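You operate a simulated robot arm through the tools that you are given. There is no shell and no other tool. Be economical: measure what you need, move in short steps, check, and stop when the job is done.

The job below is to be done with a simulated robot arm. You get a single attempt, and the scene is never put back.

Task
Unlock the grey case and set out both power banks.
Fine: turn the lock dial to the number on the lock code card and free the latch; the teal power bank goes in the green bay, the white one in the purple bay; the lid stays open. Set down upright: what you pick out.

The check looks at the end state, three seconds after you hand in, the way a careful person would. Anything else that was tipped, shoved, dropped, spilled or broken makes it a failure. A push-on lid holds only when it is set on centred and level and pressed home; a screw cap is set on level and turned clockwise until tight.

Robot
A 6-joint arm with a fingered hand, fixed in place. Base frame: the origin is at the foot of the arm, x ahead of it, y to its left, z up. Units: mm, degrees, N and s.
With the tool pointing down near the work surface it reaches from about 320 to 820 mm from the base axis. Its first joint turns from -166.0 to 166.0 degrees. Payload 4 kg.
The tool frame sits at the grasp point between the pads (the TCP): z along the fingers, y along the line on which they close. The tips reach 26 mm beyond it. Largest opening 132 mm; the body of the gripper starts 73 mm behind the TCP. The gripper is a hand of 5 fingers: y runs from the thumb to the fingers, the wrist lies at [0, 0, -239] in the tool frame, and closing takes about 1.5 s.
Orientation is that of the tool frame in the base frame, as [roll, pitch, yaw] about the fixed x, y, z axes, in that order (R = Rz(yaw) Ry(pitch) Rx(roll)). With the fingers straight down and closing along the base's y, the tool's x points along the base's -x, its y along +y and its z along -z.

Tools
- The arm moves only by the tool nudge_tool. Its argument "plan" is one flat list of numbers, 7 for each row, row after row: the finger opening in m, from 0 to 0.132, then the shift along the tool's x, y, z in m, then the turn, a rotation vector about the tool's x, y, z in degrees. In form: [grip, x, y, z, wx, wy, wz, grip, x, y, z, wx, wy, wz, ...]. A call has 1 to 12 rows; each row shifts and turns the commanded pose from where the row before left it, along the tool's axes as they then stand. Each row takes 0.2 s and may step no farther than 50 mm and 8.6 degrees from the row before; otherwise, or with a gripper value out of range, the whole call is refused. A pose out of reach is approached as far as the arm can. The call stops where the force on the tool passes 90 N (or 10 N more than at its start, if that is more) or the arm is blocked; 0.2 s more then pass. Each finger travels about 45 mm/s and halts on what it meets, pressing with about 27 N; the grip force reading is that of the motor and also rises with nothing between the fingers. The clock runs only during rows and for 0.2 s after the last one: add rows that do not move to give the fingers time. The reply holds the time, the measured pose of the TCP, the force on the tool along the base axes, the opening and the grip force, in the units named above and with some noise, with the torque about the TCP (base axes, N m) and any sound that the robot's microphone picked up, and new pictures: "pictures" is both (left out), scene, wrist or none.
- Cameras (640 x 400 px; columns grow to the right, rows downward): "scene" is fixed at [50.1, 493.2, 1599.4]; the picture's right is [-0.44, -0.90, 0.00], its down [-0.59, 0.29, -0.75] and it looks along [0.67, -0.33, -0.66] (base axes); focal length 302 px, centre (320, 200). "wrist" rides on the gripper at [84, 2, -97] in the tool frame; the picture's right is [-0.02, 1.00, 0.00], its down [-0.75, -0.01, -0.66] and it looks along [-0.66, -0.01, 0.75] (tool axes); focal length 270 px, centre (320, 200). There is no depth. A picture from a camera that has moved, and an enlarged one, comes with that camera's place and axes in the base frame and with its lens. The place of the scene camera against the robot may be out by one fixed shift of up to 25 mm in any direction.
- set_grasp(shape): the hand has 5 fingers and takes this shape, open, in about a second: jaw (thumb against the fingers, like two jaws); tri (thumb and two fingers); tip (a fingertip pinch); poke (one finger out to press); point (the index stretched); flat (the hand flat); cup (the hand cupped); fist (a fist). The gripper value then closes the fingers along that shape, each until it touches; the sizes above hold for jaw. It gives what a move gives, with no picture.
- zoom(camera, box): a new picture of the part [left, top, right, bottom] of that camera's present view, enlarged. The clock stands still meanwhile.
- hand_in(): hands the job in; it is judged then, once.

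Go step by step. Nothing tells you positions but the pictures and the camera data: compare them with the known pose of the tool, close in by small moves and look again before you grip or let go. The budget is 120 turns and 200 pictures, counting those below and the enlarged ones. Unless the task says otherwise, let go and move clear before handing in, and close with one line.

The tools are called after "Call:" by a JSON object that holds its "method" and its "body". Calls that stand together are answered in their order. nudge_tool: Moves the arm, as the interface text tells. Its arguments: {"type":"object","properties":{"plan":{"type":"array"},"pictures":{"type":"string","enum":["both","scene","wrist","none"]}},"required":["plan"]} The other tools are called the same way: set_grasp (shape) gives the hand a shape; zoom (camera, box) takes an enlarged picture of a part of a camera's view; hand_in () hands the job in.

At the start:

```text
clock: 0.0
tool_pos: [322.5, 197.2, 1355.6]
tool_rot: [179.8, 0.2, -180.0]
force: [-0.2, -0.7, 0.0]
wrist_torque: [-0.02, 0.02, 0.03]
grip_width: 131.7
grip_force: 0.1
shape: jaw
```

scene: 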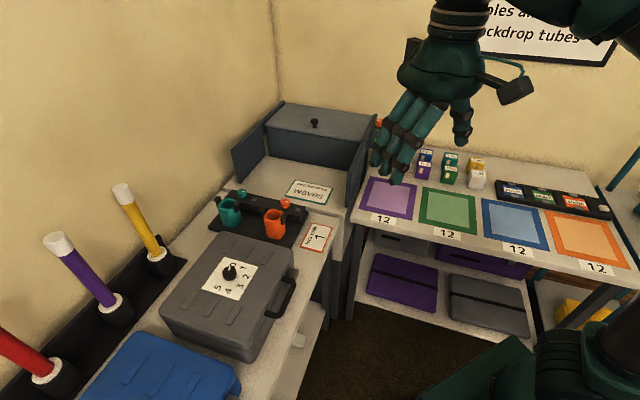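
wrist: 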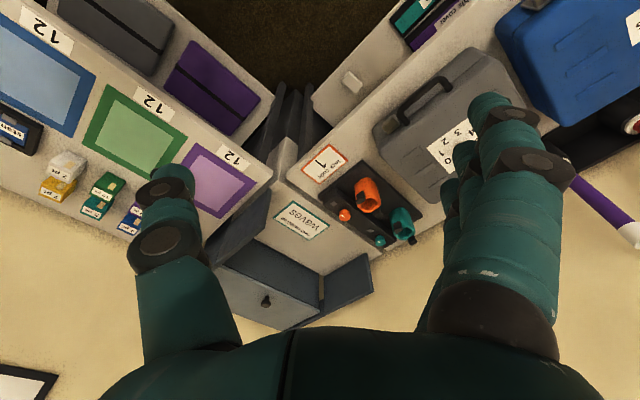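

I see a grey case with a dial on the left bench, a code card (apparently "1") near it, and coloured bays on the right bench. I'll zoom in to read the card and inspect the case.

Call:
{"method": "zoom", "body": {"camera": "scene", "box": [150, 220, 310, 370]}}

Call:
{"method": "zoom", "body": {"camera": "scene", "box": [200, 170, 360, 270]}}

Call:
{"method": "zoom", "body": {"camera": "scene", "box": [350, 140, 640, 290]}}

Call:
{"method": "zoom", "body": {"camera": "wrist", "box": [300, 30, 560, 250]}}

```text
2.67 times, centred on (230, 295) of scene
camera zoom: at [50.1, 493.2, 1599.4], right [-0.44, -0.9, 0.0], down [-0.59, 0.29, -0.75], along [0.67, -0.33, -0.66], focal length 804 px, centre (560, -53)
```

zoom: 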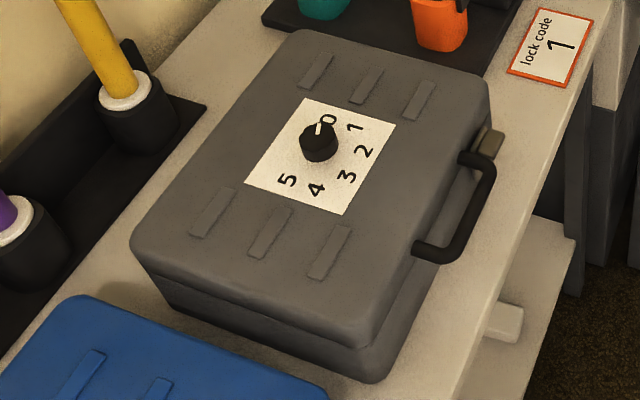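

```text
4.00 times, centred on (280, 220) of scene
camera zoom: at [50.1, 493.2, 1599.4], right [-0.44, -0.9, 0.0], down [-0.59, 0.29, -0.75], along [0.67, -0.33, -0.66], focal length 1206 px, centre (480, 120)
```

zoom: 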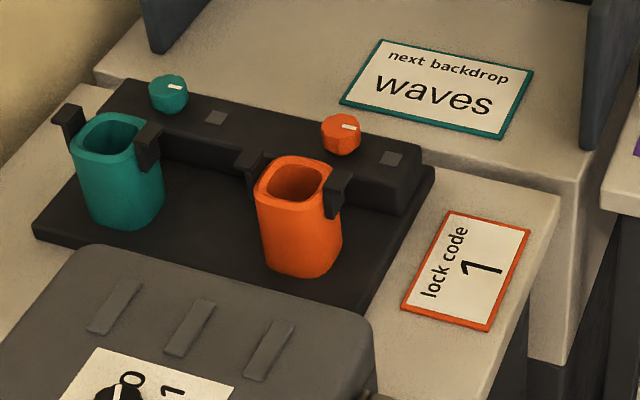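

```text
2.21 times, centred on (495, 215) of scene
camera zoom: at [50.1, 493.2, 1599.4], right [-0.44, -0.9, 0.0], down [-0.59, 0.29, -0.75], along [0.67, -0.33, -0.66], focal length 665 px, centre (-66, 167)
```

zoom: 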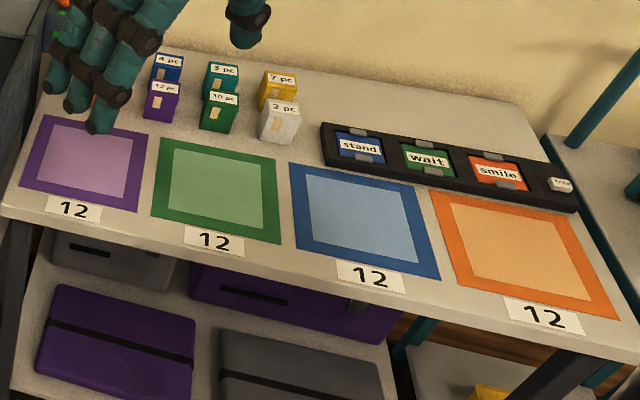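

```text
1.82 times, centred on (430, 140) of wrist
camera zoom: at [238.7, 197.5, 1451.8], right [0.02, 1.0, 0.0], down [0.75, -0.02, 0.66], along [0.66, -0.01, -0.75], focal length 491 px, centre (120, 309)
```

zoom: 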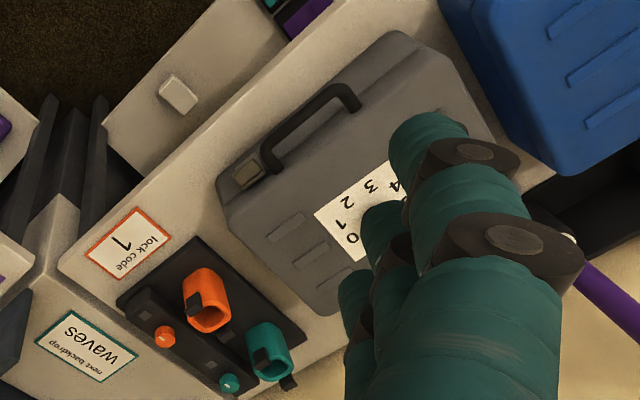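

The code is 1 and the dial is at 0; I estimate the bench top at z≈830 and the dial near (570, 500, 930). I'll move the hand over the case for a closer look.

Call:
{"method": "nudge_tool", "body": {"plan": [0.132, -0.0242, 0.0259, 0.0228, 0, 0, 0, 0.132, -0.0242, 0.0259, 0.0228, 0, 0, 0, 0.132, -0.0242, 0.0259, 0.0228, 0, 0, 0, 0.132, -0.0242, 0.0259, 0.0228, 0, 0, 0, 0.132, -0.0242, 0.0259, 0.0228, 0, 0, 0, 0.132, -0.0242, 0.0259, 0.0228, 0, 0, 0, 0.132, -0.0242, 0.0259, 0.0228, 0, 0, 0, 0.132, -0.0242, 0.0259, 0.0228, 0, 0, 0]}}

```text
clock: 1.8
tool_pos: [518.1, 405.5, 1176.0]
tool_rot: [179.9, 0.1, -180.0]
force: [-0.8, -1.1, 0.4]
wrist_torque: [0.02, 0.0, -0.01]
grip_width: 131.8
grip_force: 0.0
shape: jaw
camera wrist: at [432.1, 405.7, 1270.4], right [0.02, 1.0, 0.0], down [0.75, -0.02, 0.66], along [0.66, -0.01, -0.75], focal length 270 px, centre (320, 200)
```

scene: 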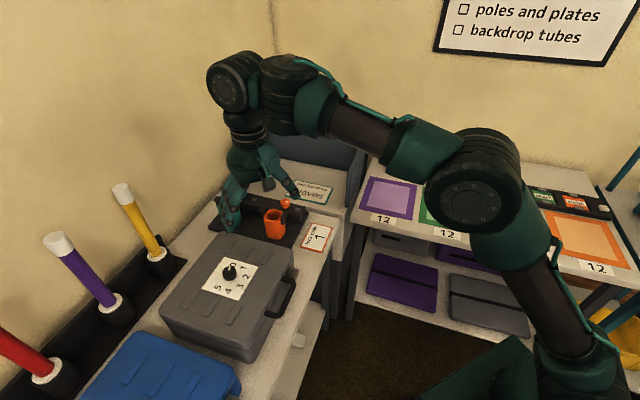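
wrist: 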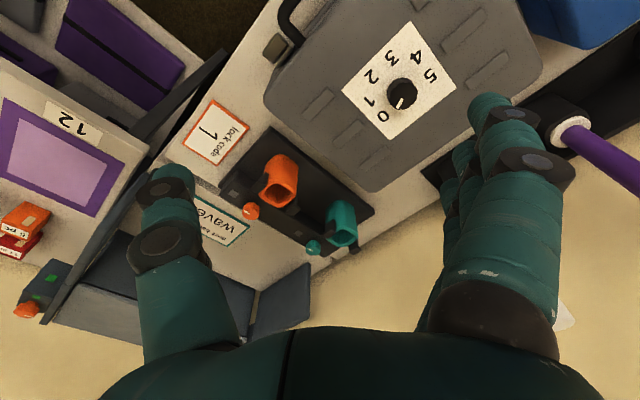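

The dial and latch are now in view. I'll zoom to read the dial's pointer and the latch.

Call:
{"method": "zoom", "body": {"camera": "wrist", "box": [330, 10, 470, 150]}}

Call:
{"method": "zoom", "body": {"camera": "wrist", "box": [240, 0, 400, 100]}}

Call:
{"method": "zoom", "body": {"camera": "scene", "box": [150, 220, 310, 370]}}

```text
2.86 times, centred on (400, 80) of wrist
camera zoom: at [432.1, 405.7, 1270.4], right [0.02, 1.0, 0.0], down [0.75, -0.02, 0.66], along [0.66, -0.01, -0.75], focal length 772 px, centre (91, 543)
```

zoom: 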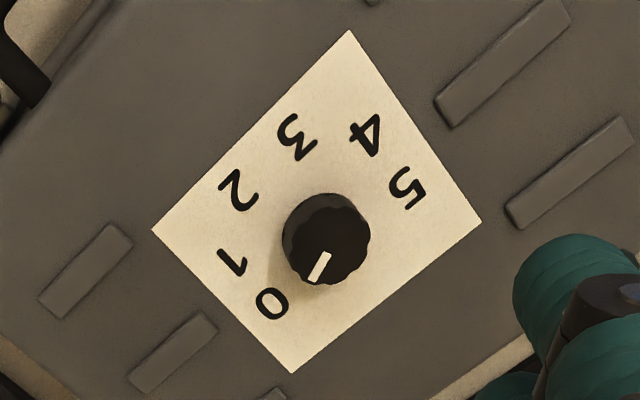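

```text
4.00 times, centred on (320, 50) of wrist
camera zoom: at [432.1, 405.7, 1270.4], right [0.02, 1.0, 0.0], down [0.75, -0.02, 0.66], along [0.66, -0.01, -0.75], focal length 1081 px, centre (320, 800)
```

zoom: 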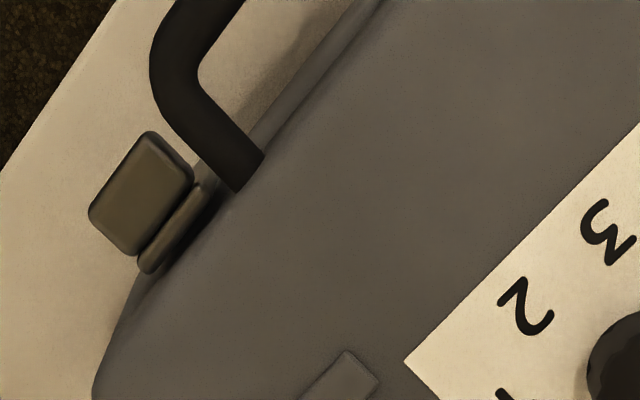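

```text
2.67 times, centred on (230, 295) of scene
camera zoom: at [50.1, 493.2, 1599.4], right [-0.44, -0.9, 0.0], down [-0.59, 0.29, -0.75], along [0.67, -0.33, -0.66], focal length 804 px, centre (560, -53)
```

zoom: 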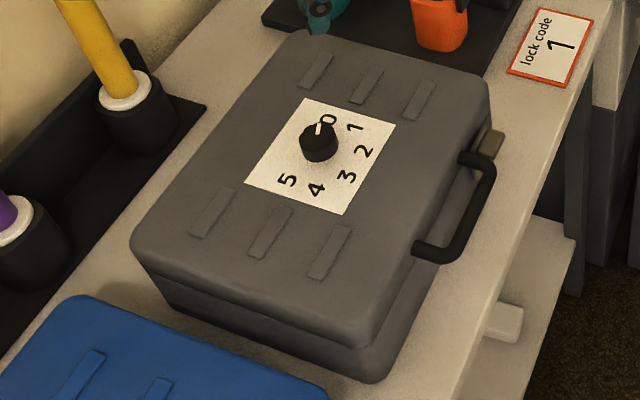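

The digits step 45° clockwise seen from above (0 → 1), and I place the dial at about (556, 506) on a plate at z≈917. I'll come down above it with the hand half closed.

Call:
{"method": "nudge_tool", "body": {"plan": [0.08, -0.0076, 0.0201, 0.0332, 0, 0, 0, 0.08, -0.0076, 0.0201, 0.0332, 0, 0, 0, 0.08, -0.0076, 0.0201, 0.0332, 0, 0, 0, 0.08, -0.0076, 0.0201, 0.0332, 0, 0, 0, 0.08, -0.0076, 0.0201, 0.0332, 0, 0, 0, 0.08, 0, 0, 0, 0, 0, 0]}}

```text
clock: 3.2
tool_pos: [554.6, 506.5, 1009.4]
tool_rot: [179.8, 0.1, -179.9]
force: [-0.5, 0.7, -0.5]
wrist_torque: [-0.02, -0.01, 0.01]
grip_width: 80.6
grip_force: 0.1
shape: jaw
camera wrist: at [470.2, 507.2, 1104.7], right [0.02, 1.0, 0.0], down [0.75, -0.02, 0.66], along [0.66, -0.01, -0.75], focal length 270 px, centre (320, 200)
```

scene: 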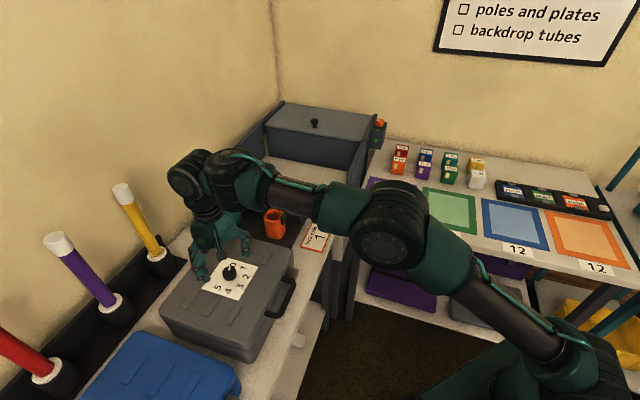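
wrist: 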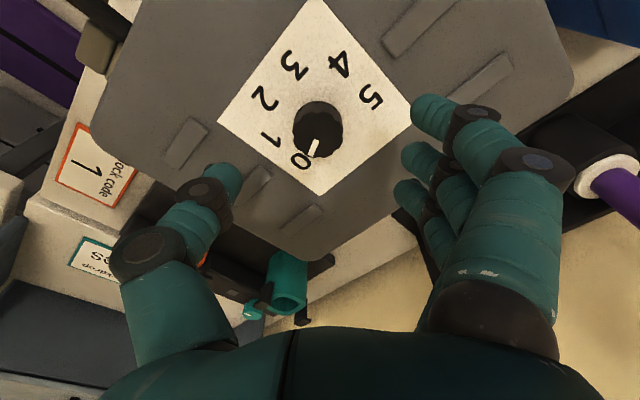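

The knob centre reads about (553, 504), nearly under the tool. Descending to the knob.

Call:
{"method": "nudge_tool", "body": {"plan": [0.08, 0.001, -0.002, 0.03, 0, 0, 0, 0.08, 0, 0, 0.022, 0, 0, 0, 0.08, 0, 0, 0.007, 0, 0, 0], "pictures": "both"}}

```text
clock: 4.0
tool_pos: [554.4, 504.2, 950.7]
tool_rot: [179.7, 0.1, -180.0]
force: [0.5, -0.4, -0.4]
wrist_torque: [0.01, 0.0, 0.02]
grip_width: 80.2
grip_force: 0.1
shape: jaw
camera wrist: at [469.7, 504.2, 1045.7], right [0.02, 1.0, 0.0], down [0.75, -0.02, 0.66], along [0.66, -0.01, -0.75], focal length 270 px, centre (320, 200)
```

scene: 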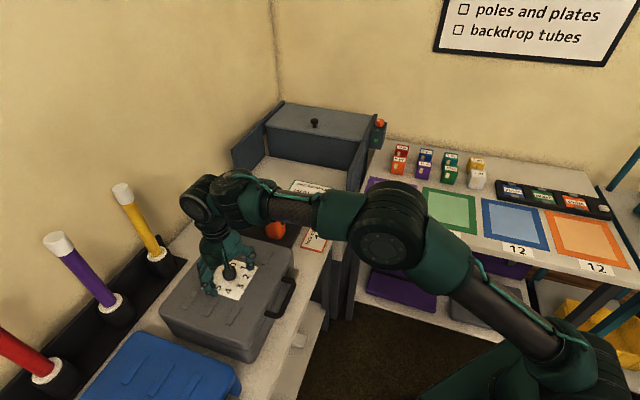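
wrist: 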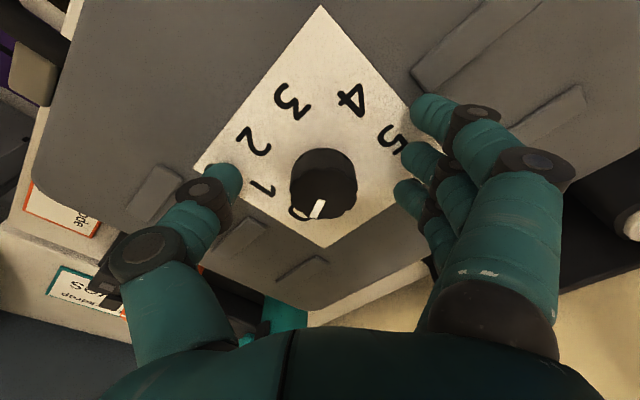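

Fingers straddle the knob. Closing on it.

Call:
{"method": "nudge_tool", "body": {"plan": [0.03, 0, 0, 0, 0, 0, 0, 0.03, 0, 0, 0, 0, 0, 0, 0.03, 0, 0, 0, 0, 0, 0, 0.03, 0, 0, 0, 0, 0, 0, 0.03, 0, 0, 0, 0, 0, 0], "pictures": "wrist"}}

```text
clock: 5.2
tool_pos: [554.3, 503.3, 950.6]
tool_rot: [179.7, 0.1, 180.0]
force: [0.5, 0.5, 0.4]
wrist_torque: [0.0, 0.02, 0.0]
grip_width: 30.8
grip_force: 0.1
shape: jaw
camera wrist: at [469.6, 504.2, 1045.8], right [0.02, 1.0, 0.0], down [0.75, -0.02, 0.66], along [0.66, -0.01, -0.75], focal length 270 px, centre (320, 200)
```

wrist: 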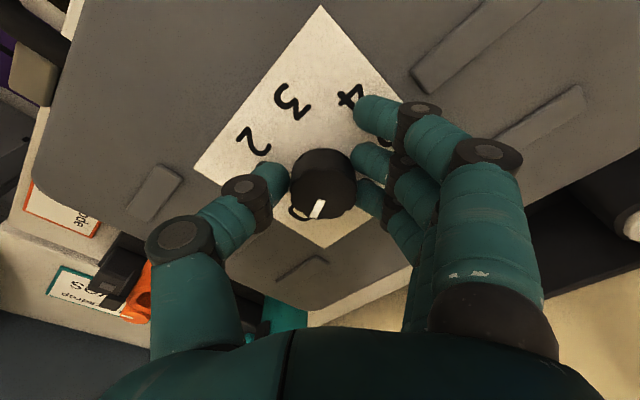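

The knob is narrower than I thought; closing further.

Call:
{"method": "nudge_tool", "body": {"plan": [0.01, 0, 0, 0, 0, 0, 0, 0.01, 0, 0, 0, 0, 0, 0, 0.01, 0, 0, 0, 0, 0, 0], "pictures": "wrist"}}

```text
clock: 6.0
tool_pos: [554.0, 503.2, 951.0]
tool_rot: [179.9, 0.0, 179.9]
force: [-0.6, -7.6, -0.8]
wrist_torque: [-0.06, 0.01, 0.01]
grip_width: 14.2
grip_force: 24.0
shape: jaw
camera wrist: at [469.8, 503.6, 1045.6], right [0.02, 1.0, 0.0], down [0.75, -0.02, 0.66], along [0.66, -0.01, -0.75], focal length 270 px, centre (320, 200)
```

wrist: 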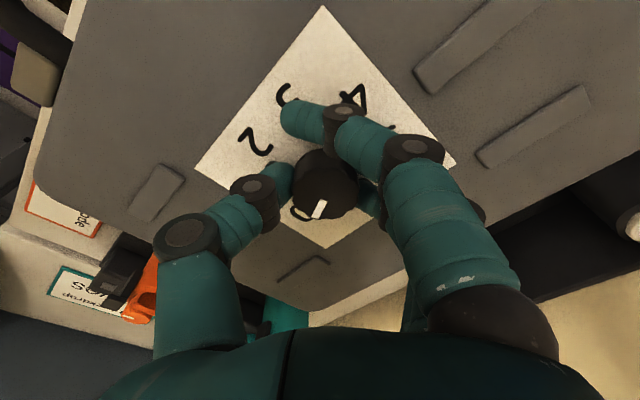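

Thumb and middle fingers hold the knob. Turning 45° clockwise (tool +z).

Call:
{"method": "nudge_tool", "body": {"plan": [0.01, 0, 0, 0, 0, 0, 7.5, 0.01, 0, 0, 0, 0, 0, 7.5, 0.01, 0, 0, 0, 0, 0, 7.5, 0.01, 0, 0, 0, 0, 0, 7.5, 0.01, 0, 0, 0, 0, 0, 7.5, 0.01, 0, 0, 0, 0, 0, 7.5], "pictures": "both"}}

```text
clock: 7.4
tool_pos: [553.6, 503.8, 950.2]
tool_rot: [179.9, -0.1, 135.0]
force: [-18.0, -2.8, 1.4]
wrist_torque: [-0.02, 0.32, 0.05]
grip_width: 14.0
grip_force: 26.8
shape: jaw
camera wrist: at [494.9, 564.0, 1046.1], right [0.72, 0.69, 0.0], down [0.52, -0.55, 0.66], along [0.46, -0.47, -0.75], focal length 270 px, centre (320, 200)
```

scene: 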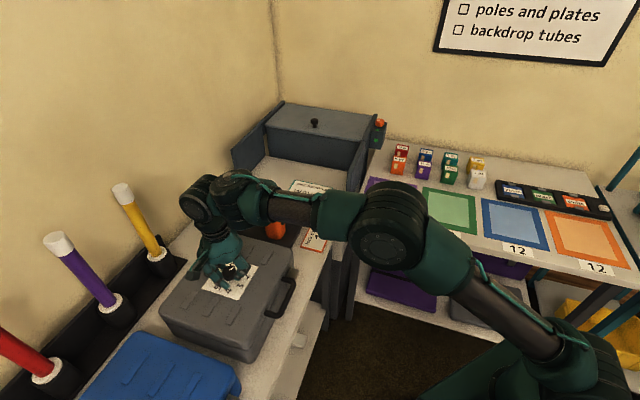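
wrist: 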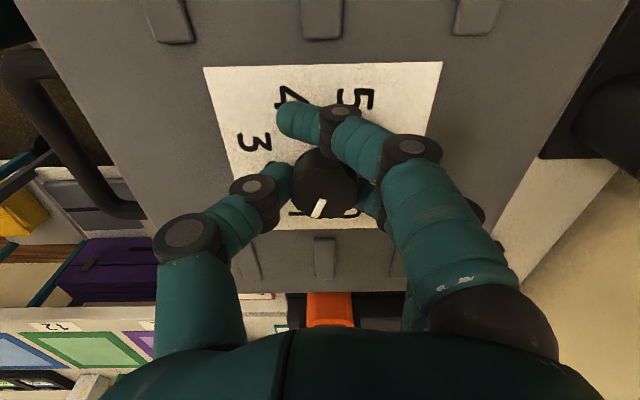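

The mark turned with the hand. Releasing and rising to check the dial.

Call:
{"method": "nudge_tool", "body": {"plan": [0.08, 0, 0, 0, 0, 0, 0, 0.08, 0, 0, 0, 0, 0, 0, 0.08, 0, 0, 0, 0, 0, 0, 0.08, 0, 0, 0, 0, 0, 0, 0.08, 0, 0, 0, 0, 0, 0, 0.08, 0, 0, -0.02, 0, 0, 0, 0.08, 0, 0, -0.04, 0, 0, 0, 0.08, 0, 0, -0.04, 0, 0, 0], "pictures": "wrist"}}

```text
clock: 9.2
tool_pos: [554.6, 504.3, 1049.7]
tool_rot: [179.9, 0.0, 135.0]
force: [-0.1, 0.0, -0.1]
wrist_torque: [0.02, -0.01, -0.03]
grip_width: 79.6
grip_force: 0.1
shape: jaw
camera wrist: at [495.1, 563.6, 1144.4], right [0.72, 0.69, 0.0], down [0.52, -0.54, 0.66], along [0.46, -0.47, -0.75], focal length 270 px, centre (320, 200)
```

wrist: 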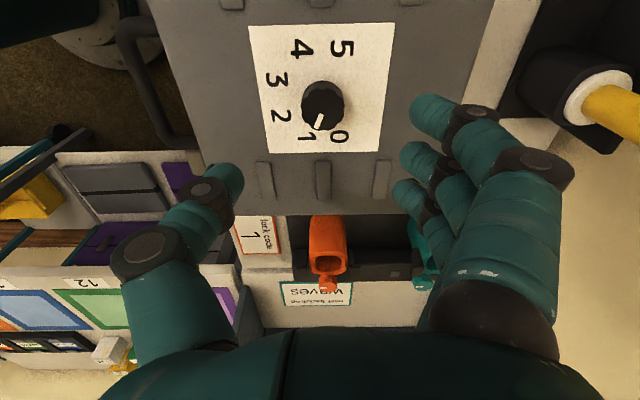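

Call:
{"method": "zoom", "body": {"camera": "wrist", "box": [240, 20, 400, 160]}}

```text
2.86 times, centred on (320, 90) of wrist
camera zoom: at [495.1, 563.6, 1144.4], right [0.72, 0.69, 0.0], down [0.52, -0.54, 0.66], along [0.46, -0.47, -0.75], focal length 772 px, centre (320, 514)
```

zoom: 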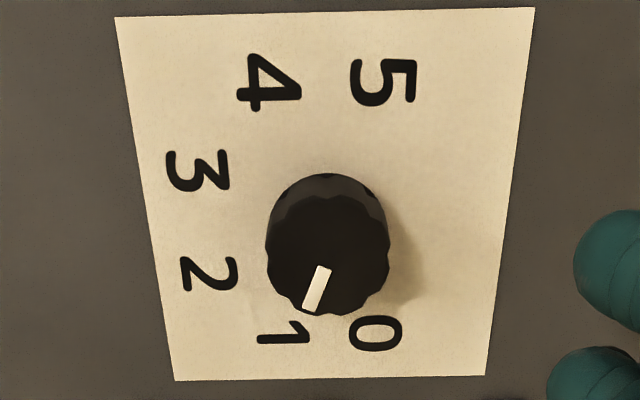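

The pointer sits at 1. Next I'll turn the hand to face the case front and look at the latch.

Call:
{"method": "nudge_tool", "body": {"plan": [0.08, 0, 0, 0, 0, 0, -8.2, 0.08, 0, 0, 0, 0, 0, -8.2, 0.08, 0, 0, 0, 0, 0, -8.2, 0.08, 0, 0, 0, 0, 0, -8.2, 0.08, 0, 0, 0, 0, 0, -8.2, 0.08, 0, 0, 0, 0, 0, -8.2, 0.08, 0, 0, 0, 0, 0, -8.2, 0.08, 0, 0, 0, 0, 0, -8.2, 0.08, 0, 0, 0, 0, 0, -8.2, 0.08, 0, 0, 0, 0, 0, -8.2, 0.08, 0, 0, 0, 0, 0, -8], "pictures": "none"}}

Call:
{"method": "nudge_tool", "body": {"plan": [0.08, 0.0352, -0.014, 0.018, 0, 0, 0, 0.08, 0.0352, -0.014, 0.018, 0, 0, 0, 0.08, 0.0352, -0.014, 0.018, 0, 0, 0, 0.08, 0.0352, -0.014, 0.018, 0, 0, 0, 0.08, 0.0352, -0.014, 0.018, 0, 0, 0], "pictures": "wrist"}}

```text
clock: 11.6
tool_pos: [554.2, 503.1, 1049.7]
tool_rot: [-179.9, 0.0, -134.8]
force: [-0.1, 1.0, 0.4]
wrist_torque: [0.0, 0.0, 0.01]
grip_width: 79.8
grip_force: 0.1
shape: jaw
```

```text
clock: 12.8
tool_pos: [478.7, 330.6, 958.3]
tool_rot: [179.9, 0.2, -135.1]
force: [0.4, -0.9, -0.1]
wrist_torque: [0.01, 0.0, 0.01]
grip_width: 79.9
grip_force: 0.1
shape: jaw
camera wrist: at [417.3, 269.7, 1054.0], right [-0.69, 0.72, 0.0], down [0.54, 0.52, 0.66], along [0.48, 0.46, -0.75], focal length 270 px, centre (320, 200)
```

wrist: 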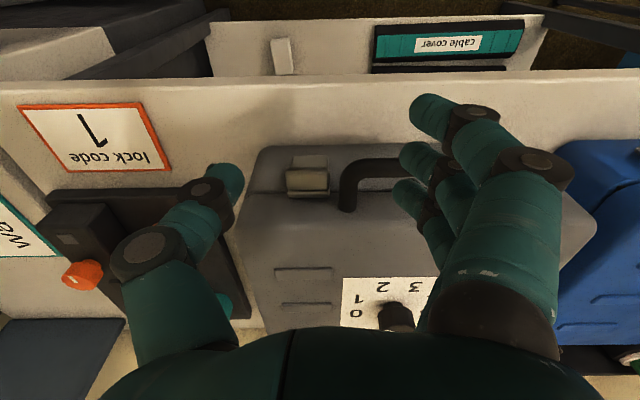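

Call:
{"method": "zoom", "body": {"camera": "wrist", "box": [230, 130, 410, 240]}}

```text
3.56 times, centred on (320, 185) of wrist
camera zoom: at [417.3, 269.7, 1054.0], right [-0.69, 0.72, 0.0], down [0.54, 0.52, 0.66], along [0.48, 0.46, -0.75], focal length 961 px, centre (320, 253)
```

zoom: 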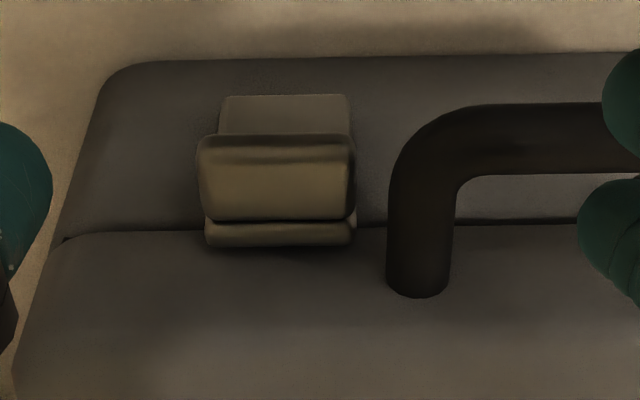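

I need a lower view of the latch to see how it frees. I'll lower and tilt the hand so the camera looks nearly level.

Call:
{"method": "nudge_tool", "body": {"plan": [0.08, 0.019, -0.0055, 0.029, 0, 0, 0, 0.08, 0.019, -0.0055, 0.029, 0, 0, 0, 0.08, 0, 0, 0, 0, -7, 0, 0.08, 0, 0, 0, 0, -7, 0, 0.08, 0, 0, 0, 0, -7, 0, 0.08, 0, 0, 0, 0, -7, 0, 0.08, 0, 0, 0, 0, -7, 0], "pictures": "both"}}

```text
clock: 14.4
tool_pos: [461.0, 295.8, 901.0]
tool_rot: [-179.9, 35.3, -135.0]
force: [-0.5, -0.6, 0.7]
wrist_torque: [0.01, -0.02, -0.03]
grip_width: 79.9
grip_force: 0.1
shape: jaw
camera wrist: at [370.9, 207.1, 930.4], right [-0.7, 0.72, 0.01], down [0.18, 0.15, 0.97], along [0.7, 0.68, -0.23], focal length 270 px, centre (320, 200)
```

scene: 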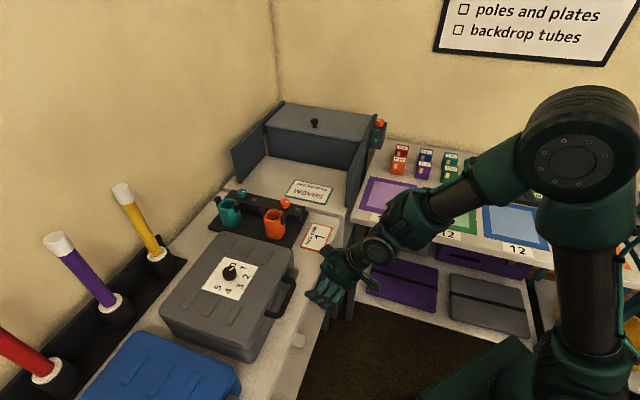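
wrist: 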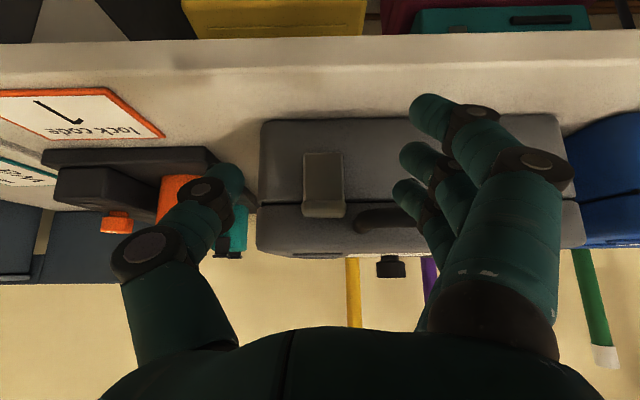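

Call:
{"method": "zoom", "body": {"camera": "wrist", "box": [250, 130, 410, 270]}}

```text
2.86 times, centred on (330, 200) of wrist
camera zoom: at [370.9, 207.1, 930.4], right [-0.7, 0.72, 0.01], down [0.18, 0.15, 0.97], along [0.7, 0.68, -0.23], focal length 772 px, centre (291, 200)
```

zoom: 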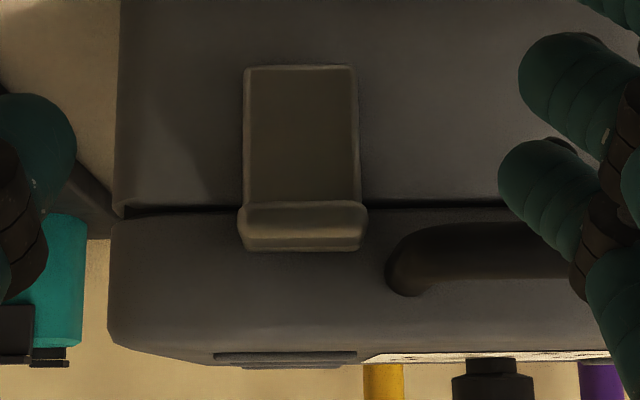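

The latch is a flap low on the body with a lip protruding at its top (~z 890, near (511, 346)), presumably flipping outward and down. I'll take the poke shape and look where the fingertip is.

Call:
{"method": "set_grasp", "body": {"shape": "poke"}}

Call:
{"method": "nudge_tool", "body": {"plan": [0.08, 0, 0, -0.03, 0, 0, 0], "pictures": "both"}}

```text
clock: 15.3
tool_pos: [461.0, 294.8, 901.9]
tool_rot: [180.0, 35.0, -135.0]
force: [0.0, 0.3, 0.0]
wrist_torque: [0.01, 0.0, -0.03]
grip_width: 0.0
grip_force: 0.0
shape: poke
```

```text
clock: 15.7
tool_pos: [448.7, 283.7, 926.1]
tool_rot: [180.0, 35.2, -135.1]
force: [-0.3, 0.8, 0.1]
wrist_torque: [0.03, -0.02, 0.01]
grip_width: 73.1
grip_force: 0.1
shape: jaw
camera wrist: at [358.9, 195.4, 955.2], right [-0.69, 0.72, 0.01], down [0.18, 0.16, 0.97], along [0.7, 0.68, -0.24], focal length 270 px, centre (320, 200)
```

scene: 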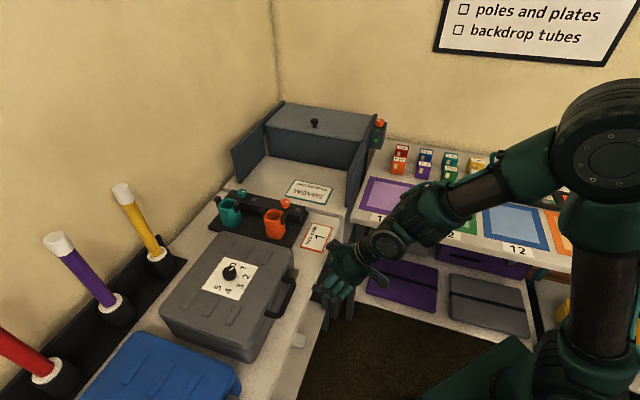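
wrist: 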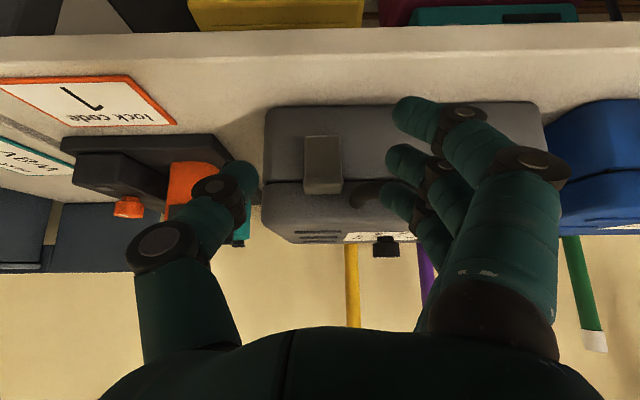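

Commanding an opening reverted the shape; I'll set poke again and move with grip value 0.

Call:
{"method": "set_grasp", "body": {"shape": "poke"}}

Call:
{"method": "nudge_tool", "body": {"plan": [0, 0, 0, 0, 0, 0, 0], "pictures": "both"}}

```text
clock: 16.6
tool_pos: [448.2, 282.8, 927.2]
tool_rot: [179.9, 35.3, -135.0]
force: [0.3, 0.5, 0.4]
wrist_torque: [0.01, 0.02, 0.01]
grip_width: 0.0
grip_force: 0.0
shape: poke
```

```text
clock: 17.0
tool_pos: [447.8, 282.8, 925.6]
tool_rot: [179.9, 35.2, -135.0]
force: [0.1, -0.7, 0.3]
wrist_torque: [0.0, -0.01, -0.04]
grip_width: 55.3
grip_force: 0.2
shape: jaw
camera wrist: at [358.7, 195.3, 955.2], right [-0.7, 0.72, 0.01], down [0.18, 0.16, 0.97], along [0.7, 0.68, -0.24], focal length 270 px, centre (320, 200)
```

scene: 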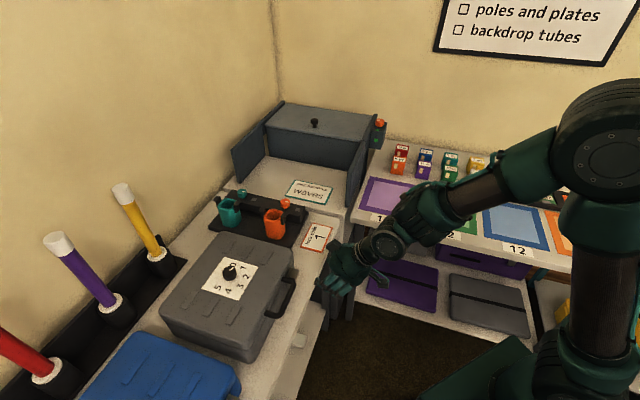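
wrist: 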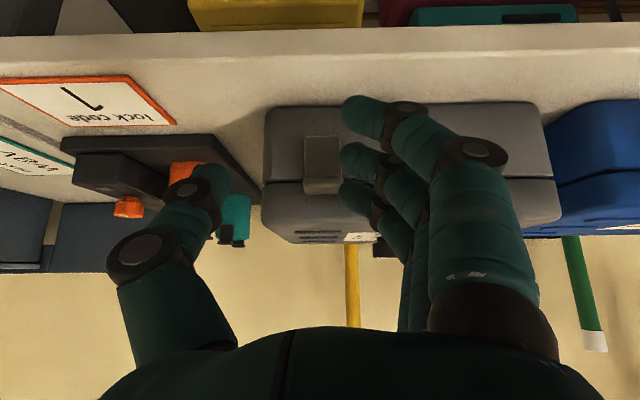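

The shape resets on any move, so I'll use the closed jaw hand as the pusher. I'll roll it 90° so the finger row lies parallel to the case front with the index at the handle side.

Call:
{"method": "nudge_tool", "body": {"plan": [0, 0, 0, 0, 0, 0, 8.2, 0, 0, 0, 0, 0, 0, 8.2, 0, 0, 0, 0, 0, 0, 8.2, 0, 0, 0, 0, 0, 0, 8.2, 0, 0, 0, 0, 0, 0, 8.2, 0, 0, 0, 0, 0, 0, 8.2, 0, 0, 0, 0, 0, 0, 8.2, 0, 0, 0, 0, 0, 0, 8.2, 0, 0, 0, 0, 0, 0, 8.2, 0, 0, 0, 0, 0, 0, 8.2, 0, 0, 0, 0, 0, 0, 8], "pictures": "both"}}

```text
clock: 19.4
tool_pos: [449.3, 282.2, 924.7]
tool_rot: [144.7, -0.1, 134.9]
force: [0.2, 0.0, -0.6]
wrist_torque: [-0.03, 0.0, 0.05]
grip_width: 0.1
grip_force: 27.0
shape: jaw
camera wrist: at [350.3, 303.4, 1005.1], right [0.59, 0.56, 0.58], down [0.25, -0.81, 0.53], along [0.76, -0.17, -0.62], focal length 270 px, centre (320, 200)
```

scene: 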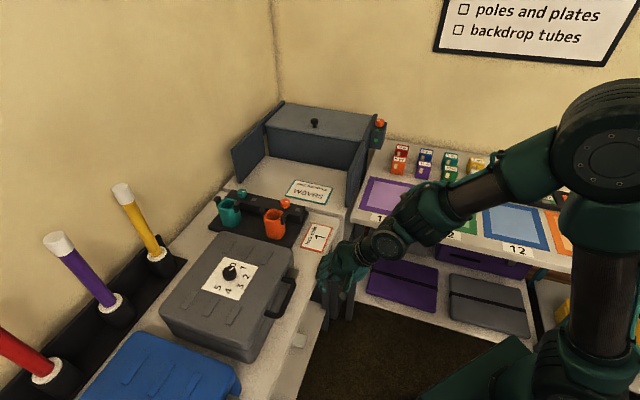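
wrist: 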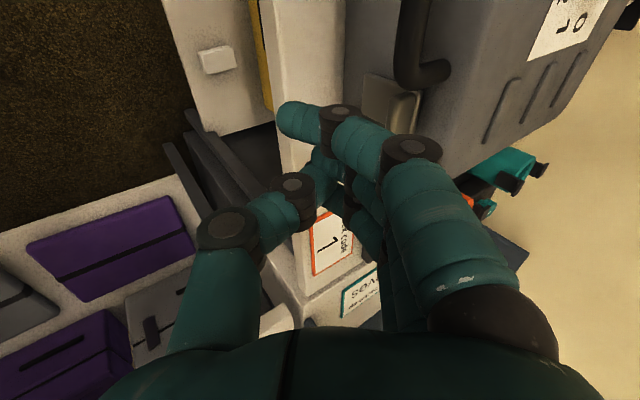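

A cleaner approach: pinch the lip vertically, thumb on top and fingers below, then pull it out and down. I'll roll the hand 180° back and tilt it to point at the front.

Call:
{"method": "nudge_tool", "body": {"plan": [0.07, 0, 0, -0.01, 0, 0, -8.2, 0.07, 0, 0, -0.01, 0, 0, -8.2, 0.07, 0, 0, -0.01, 0, 0, -8.2, 0.07, 0, 0, 0, 0, 0, -8.2, 0.07, 0, 0, 0, 0, 0, -8.2, 0.07, 0, 0, 0, 0, 0, -8.2, 0.07, 0, 0, 0, 0, 0, -8.2, 0.07, 0, 0, 0, 0, 0, -8.2, 0.07, 0, 0, 0, 0, 0, -8.2, 0.07, 0, 0, 0, 0, 0, -8.2, 0.07, 0, 0, 0, 0, 0, -8.2, 0.07, 0, 0, 0, 0, 0, -8.2], "pictures": "none"}}

Call:
{"method": "nudge_tool", "body": {"plan": [0.07, 0, 0, 0, 0, 0, -8.2, 0.07, 0, 0, 0, 0, 0, -8.2, 0.07, 0, 0, 0, 0, 0, -8.2, 0.07, 0, 0, 0, 0, 0, -8.2, 0.07, 0, 0, 0, 0, 0, -8.2, 0.07, 0, 0, 0, 0, 0, -8.2, 0.07, 0, 0, 0, 0, 0, -8.2, 0.07, 0, 0, 0, 0, 0, -8.2, 0.07, 0, 0, 0, 0, 0, -8.2, 0.07, 0, 0, 0, 0, 0, -7.8], "pictures": "both"}}

```text
clock: 22.0
tool_pos: [435.4, 269.9, 950.6]
tool_rot: [-174.2, 34.7, -124.7]
force: [0.6, -0.1, 0.2]
wrist_torque: [-0.01, 0.0, 0.0]
grip_width: 66.2
grip_force: 0.1
shape: jaw
```

```text
clock: 24.2
tool_pos: [343.5, 372.3, 948.5]
tool_rot: [-144.6, -0.2, -46.5]
force: [0.0, -0.4, 0.5]
wrist_torque: [0.02, -0.03, -0.01]
grip_width: 66.4
grip_force: 0.0
shape: jaw
out of reach, approached as far as the arm can: row 8, 9, 10
camera wrist: at [359.5, 271.0, 1025.7], right [-0.6, -0.55, -0.58], down [-0.79, 0.29, 0.54], along [-0.13, 0.78, -0.61], focal length 270 px, centre (320, 200)
```

scene: 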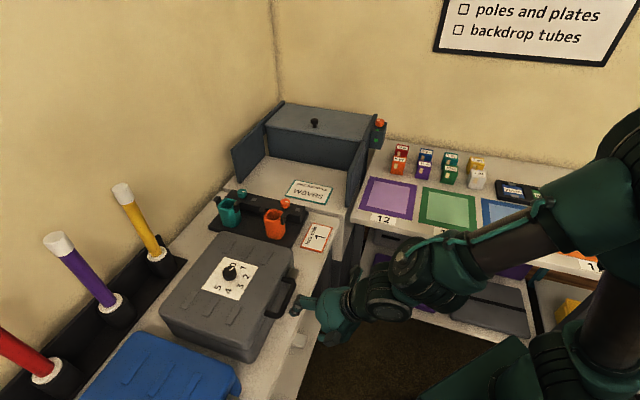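
wrist: 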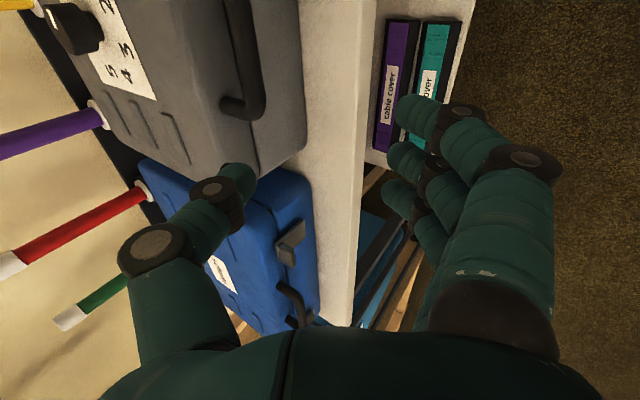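

That roll runs into the wrist limit. I'll go back to the other roll and instead press the lip down with the closed, tilted hand, kept to the side away from the handle.

Call:
{"method": "nudge_tool", "body": {"plan": [0.02, 0, 0, 0, 0, 0, 8.2, 0.02, 0, 0, 0, 0, 0, 8.2, 0.02, 0, 0, 0, 0, 0, 8.2, 0.02, 0, 0, 0, 0, 0, 8.2, 0.02, 0, 0, 0, 0, 0, 8.2, 0.02, 0, 0, 0, 0, 0, 8.2, 0.02, 0, 0, 0, 0, 0, 8.2, 0.02, 0, 0, 0, 0, 0, 8.2, 0.02, 0, 0, 0, 0, 0, 8.2, 0.02, 0, 0, 0, 0, 0, 8.2, 0.02, 0, 0, 0, 0, 0, 8.2, 0.02, 0, 0, 0, 0, 0, 8.2], "pictures": "none"}}

Call:
{"method": "nudge_tool", "body": {"plan": [0.02, 0, 0, 0, 0, 0, 8.2, 0.02, 0, 0, 0, 0, 0, 8.2, 0.02, 0, 0, 0, 0, 0, 8.2, 0.02, 0, 0, 0, 0, 0, 8.2, 0.02, 0, 0, 0, 0, 0, 8.2, 0.02, 0, 0, 0, 0, 0, 8.2, 0.02, 0, 0, 0, 0, 0, 8.2, 0.02, 0, 0, 0, 0, 0, 8.2, 0.02, 0, 0, 0, 0, 0, 8.2, 0.02, 0, 0, 0, 0, 0, 8], "pictures": "wrist"}}

```text
clock: 26.8
tool_pos: [343.1, 373.3, 948.5]
tool_rot: [174.0, 34.7, -145.4]
force: [0.4, -0.1, 0.4]
wrist_torque: [0.0, -0.02, 0.02]
grip_width: 19.5
grip_force: 0.1
shape: tri
```

```text
clock: 29.0
tool_pos: [342.2, 373.3, 950.1]
tool_rot: [144.8, -0.3, 134.6]
force: [0.0, 0.2, -0.5]
wrist_torque: [-0.03, 0.01, -0.03]
grip_width: 19.5
grip_force: 0.1
shape: tri
camera wrist: at [245.6, 393.3, 1028.1], right [0.6, 0.56, 0.58], down [0.25, -0.81, 0.53], along [0.76, -0.17, -0.63], focal length 270 px, centre (320, 200)
```

wrist: 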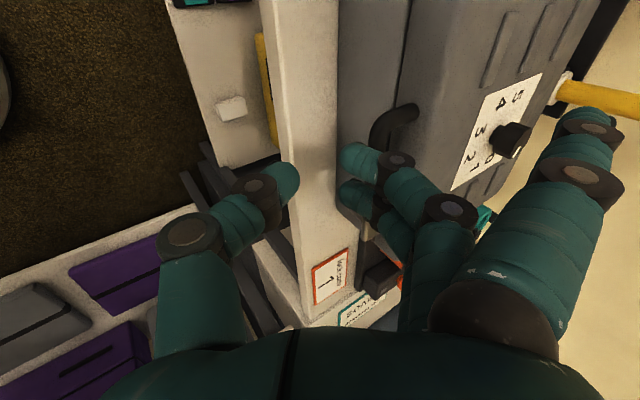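

Moving sideways along the front first, then in over the lip with the hand fully closed, stopping ~30 mm above it.

Call:
{"method": "nudge_tool", "body": {"plan": [0, -0.04, 0, 0, 0, 0, 0, 0, -0.04, 0, 0, 0, 0, 0, 0, -0.04, 0, 0, 0, 0, 0, 0, -0.0387, 0, 0, 0, 0, 0, 0, 0, 0.038, 0.0295, 0, 0, 0, 0, 0, 0.038, 0.0295, 0, 0, 0], "pictures": "both"}}

```text
clock: 30.4
tool_pos: [523.8, 327.7, 943.7]
tool_rot: [144.8, 0.0, 134.9]
force: [0.4, -0.7, 0.8]
wrist_torque: [-0.01, 0.04, 0.02]
grip_width: 0.0
grip_force: 27.2
shape: tri
camera wrist: at [426.0, 348.5, 1023.3], right [0.59, 0.56, 0.58], down [0.25, -0.81, 0.53], along [0.76, -0.17, -0.62], focal length 270 px, centre (320, 200)
```

scene: 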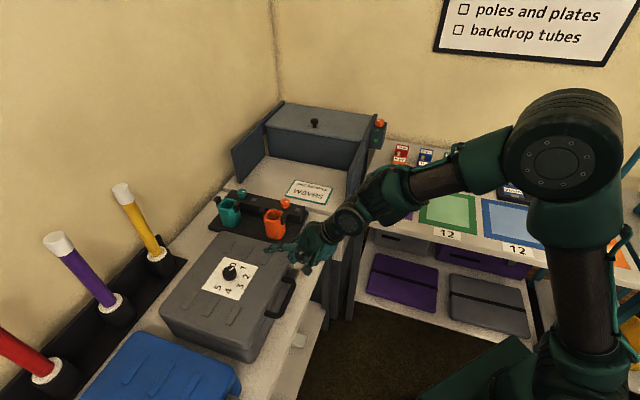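
wrist: 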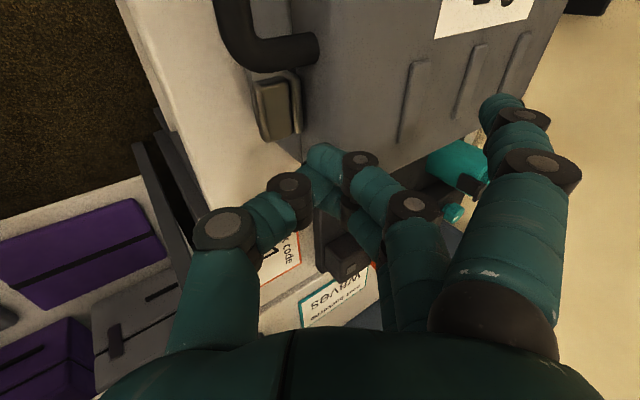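

The latch lip is confirmed near (507, 349, 896), about 25 mm toward the handle from my fingertips. Shifting over it and lowering to contact.

Call:
{"method": "nudge_tool", "body": {"plan": [0, 0.022, 0, 0, 0, 0, 0, 0, 0, -0.0057, 0.0082, 0, 0, 0, 0, 0, -0.0057, 0.0082, 0, 0, 0], "pictures": "wrist"}}

```text
clock: 31.2
tool_pos: [509.1, 343.8, 923.3]
tool_rot: [144.8, -0.2, 134.8]
force: [0.6, 0.1, 0.2]
wrist_torque: [0.0, -0.05, -0.02]
grip_width: 0.0
grip_force: 27.3
shape: tri
camera wrist: at [410.6, 364.3, 1002.7], right [0.59, 0.56, 0.58], down [0.25, -0.81, 0.53], along [0.76, -0.17, -0.62], focal length 270 px, centre (320, 200)
```

wrist: 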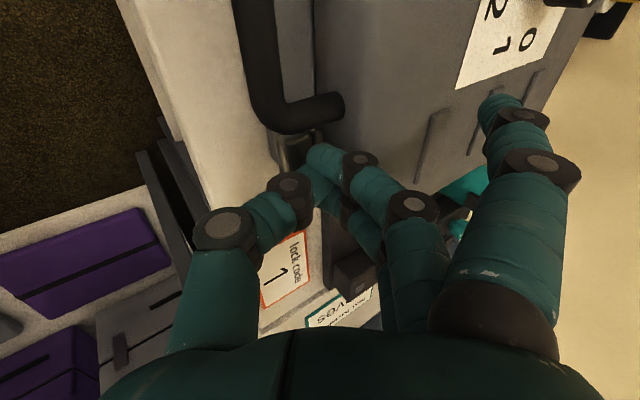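

Fingertips are right at the lip but slightly inward; shifting 6 mm outward and pressing down.

Call:
{"method": "nudge_tool", "body": {"plan": [0, 0, -0.005, -0.0034, 0, 0, 0, 0, 0, -0.0046, 0.0066, 0, 0, 0, 0, 0, -0.0046, 0.0066, 0, 0, 0, 0, 0, -0.0046, 0.0066, 0, 0, 0], "pictures": "wrist"}}

```text
clock: 32.1
tool_pos: [510.0, 343.2, 916.0]
tool_rot: [143.0, 0.1, 134.9]
force: [-2.9, -0.9, 23.7]
wrist_torque: [0.21, -0.21, 0.01]
grip_width: 0.0
grip_force: 26.7
shape: tri
stopped in row 4: the force on the tool passed its limit at 103 N (the readings are from after the stop); the commanded pose is now the measured one
camera wrist: at [409.2, 362.4, 992.8], right [0.58, 0.55, 0.6], down [0.24, -0.82, 0.52], along [0.78, -0.16, -0.61], focal length 270 px, centre (320, 200)
```

wrist: 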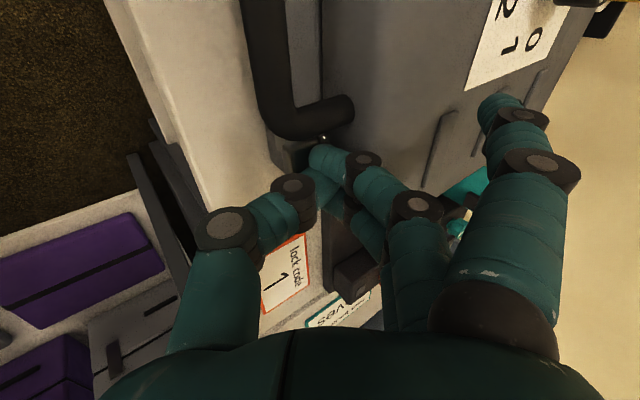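

It resisted 100 N, so the lip doesn't yield downward here. I'll back off and look again at the latch.

Call:
{"method": "nudge_tool", "body": {"plan": [0.04, 0, 0.0046, -0.0066, 0, 0, 0, 0.04, 0, -0.028, -0.04, 0, 0, 0, 0.04, 0, -0.028, -0.04, 0, 0, 0, 0.04, -0.03, 0, 0, 0, 0, 0], "pictures": "both"}}

```text
clock: 33.1
tool_pos: [462.4, 255.8, 951.4]
tool_rot: [143.6, 0.0, 134.8]
force: [-0.2, -0.6, 0.2]
wrist_torque: [0.01, -0.02, 0.04]
grip_width: 37.5
grip_force: 0.1
shape: tri
camera wrist: at [362.7, 275.1, 1028.4], right [0.59, 0.55, 0.59], down [0.24, -0.82, 0.52], along [0.77, -0.16, -0.61], focal length 270 px, centre (320, 200)
```

scene: 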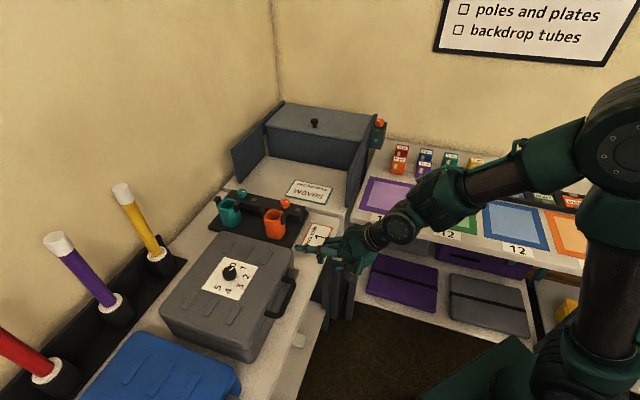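
wrist: 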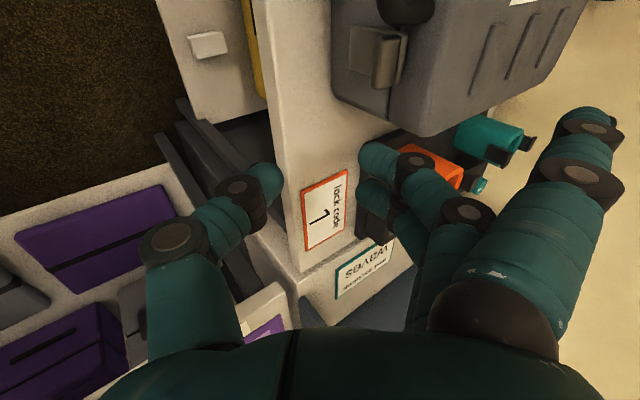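

Call:
{"method": "zoom", "body": {"camera": "wrist", "box": [320, 0, 450, 130]}}

```text
3.08 times, centred on (385, 65) of wrist
camera zoom: at [362.7, 275.1, 1028.4], right [0.59, 0.55, 0.59], down [0.24, -0.82, 0.52], along [0.77, -0.16, -0.61], focal length 832 px, centre (120, 615)
```

zoom: 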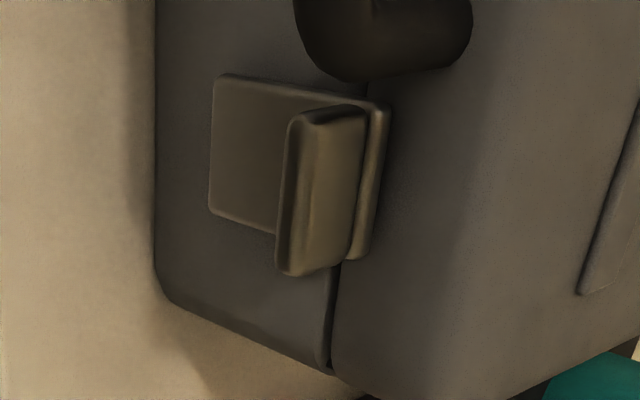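

The latch is a plate with a lip protruding outward near its top. I'll pinch the lip top-and-bottom and feel which way it moves; first tilting the hand to near horizontal.

Call:
{"method": "nudge_tool", "body": {"plan": [0.05, 0, 0.032, 0.0237, 0, 0, 0, 0.05, 0, 0, 0, -7, 0, 0, 0.05, 0, 0, 0, -7, 0, 0, 0.05, 0, 0, 0, -7, 0, 0, 0.05, 0, 0, 0, -7, 0, 0, 0.05, 0, 0, 0, -7, 0, 0], "pictures": "both"}}

```text
clock: 34.5
tool_pos: [491.2, 284.1, 951.6]
tool_rot: [108.4, 0.0, 134.7]
force: [0.9, -0.1, -0.5]
wrist_torque: [-0.01, 0.02, 0.0]
grip_width: 47.7
grip_force: 0.0
shape: jaw
camera wrist: at [367.3, 278.2, 982.9], right [0.24, 0.21, 0.95], down [0.08, -0.98, 0.19], along [0.97, 0.03, -0.25], focal length 270 px, centre (320, 200)
```

scene: 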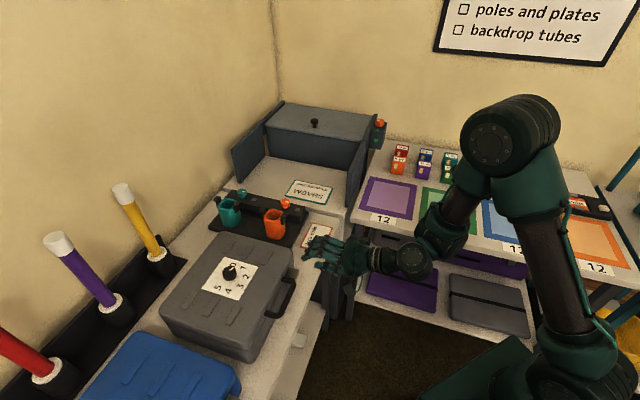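
wrist: 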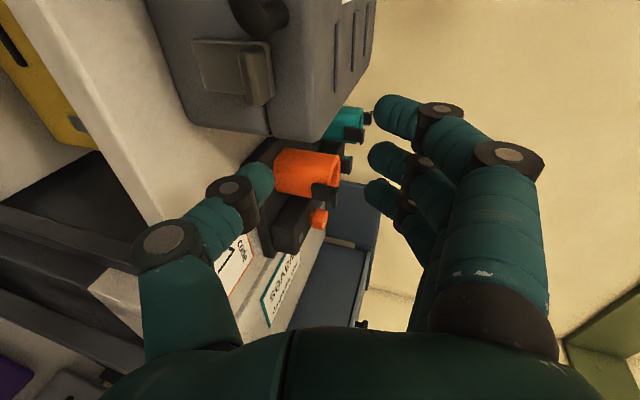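

Lip consistently at about (509, 347, 892). Lowering to its height and moving in with thumb below and fingers above.

Call:
{"method": "nudge_tool", "body": {"plan": [0.06, 0.018, -0.0285, 0.0095, 0, 0, 0, 0.06, 0, -0.0218, 0.0073, 0, 0, 0, 0.06, 0, 0.0057, 0.017, 0, 0, 0, 0.06, 0, 0.0038, 0.0114, 0, 0, 0], "pictures": "both"}}

```text
clock: 35.5
tool_pos: [507.5, 321.8, 899.1]
tool_rot: [108.5, 0.0, 134.9]
force: [0.7, 0.3, -0.4]
wrist_torque: [0.0, -0.02, 0.02]
grip_width: 56.7
grip_force: 0.1
shape: jaw
out of reach, approached as far as the arm can: row 1
camera wrist: at [383.0, 317.0, 931.3], right [0.24, 0.21, 0.95], down [0.09, -0.98, 0.19], along [0.97, 0.03, -0.25], focal length 270 px, centre (320, 200)
```

scene: 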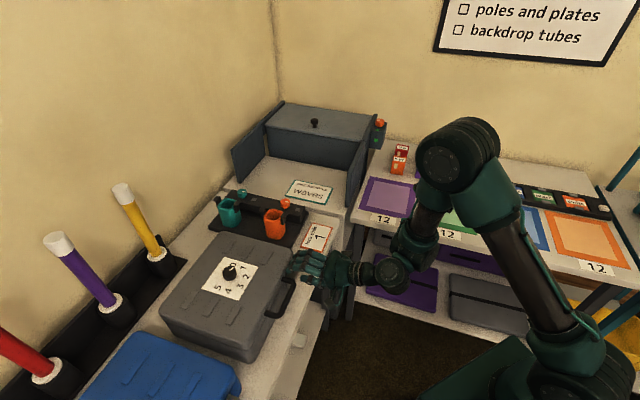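
wrist: 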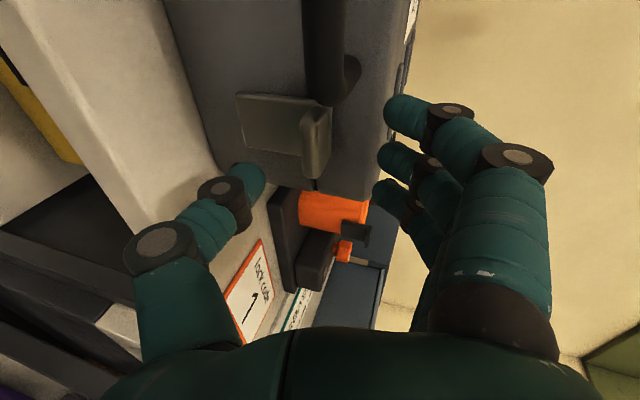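

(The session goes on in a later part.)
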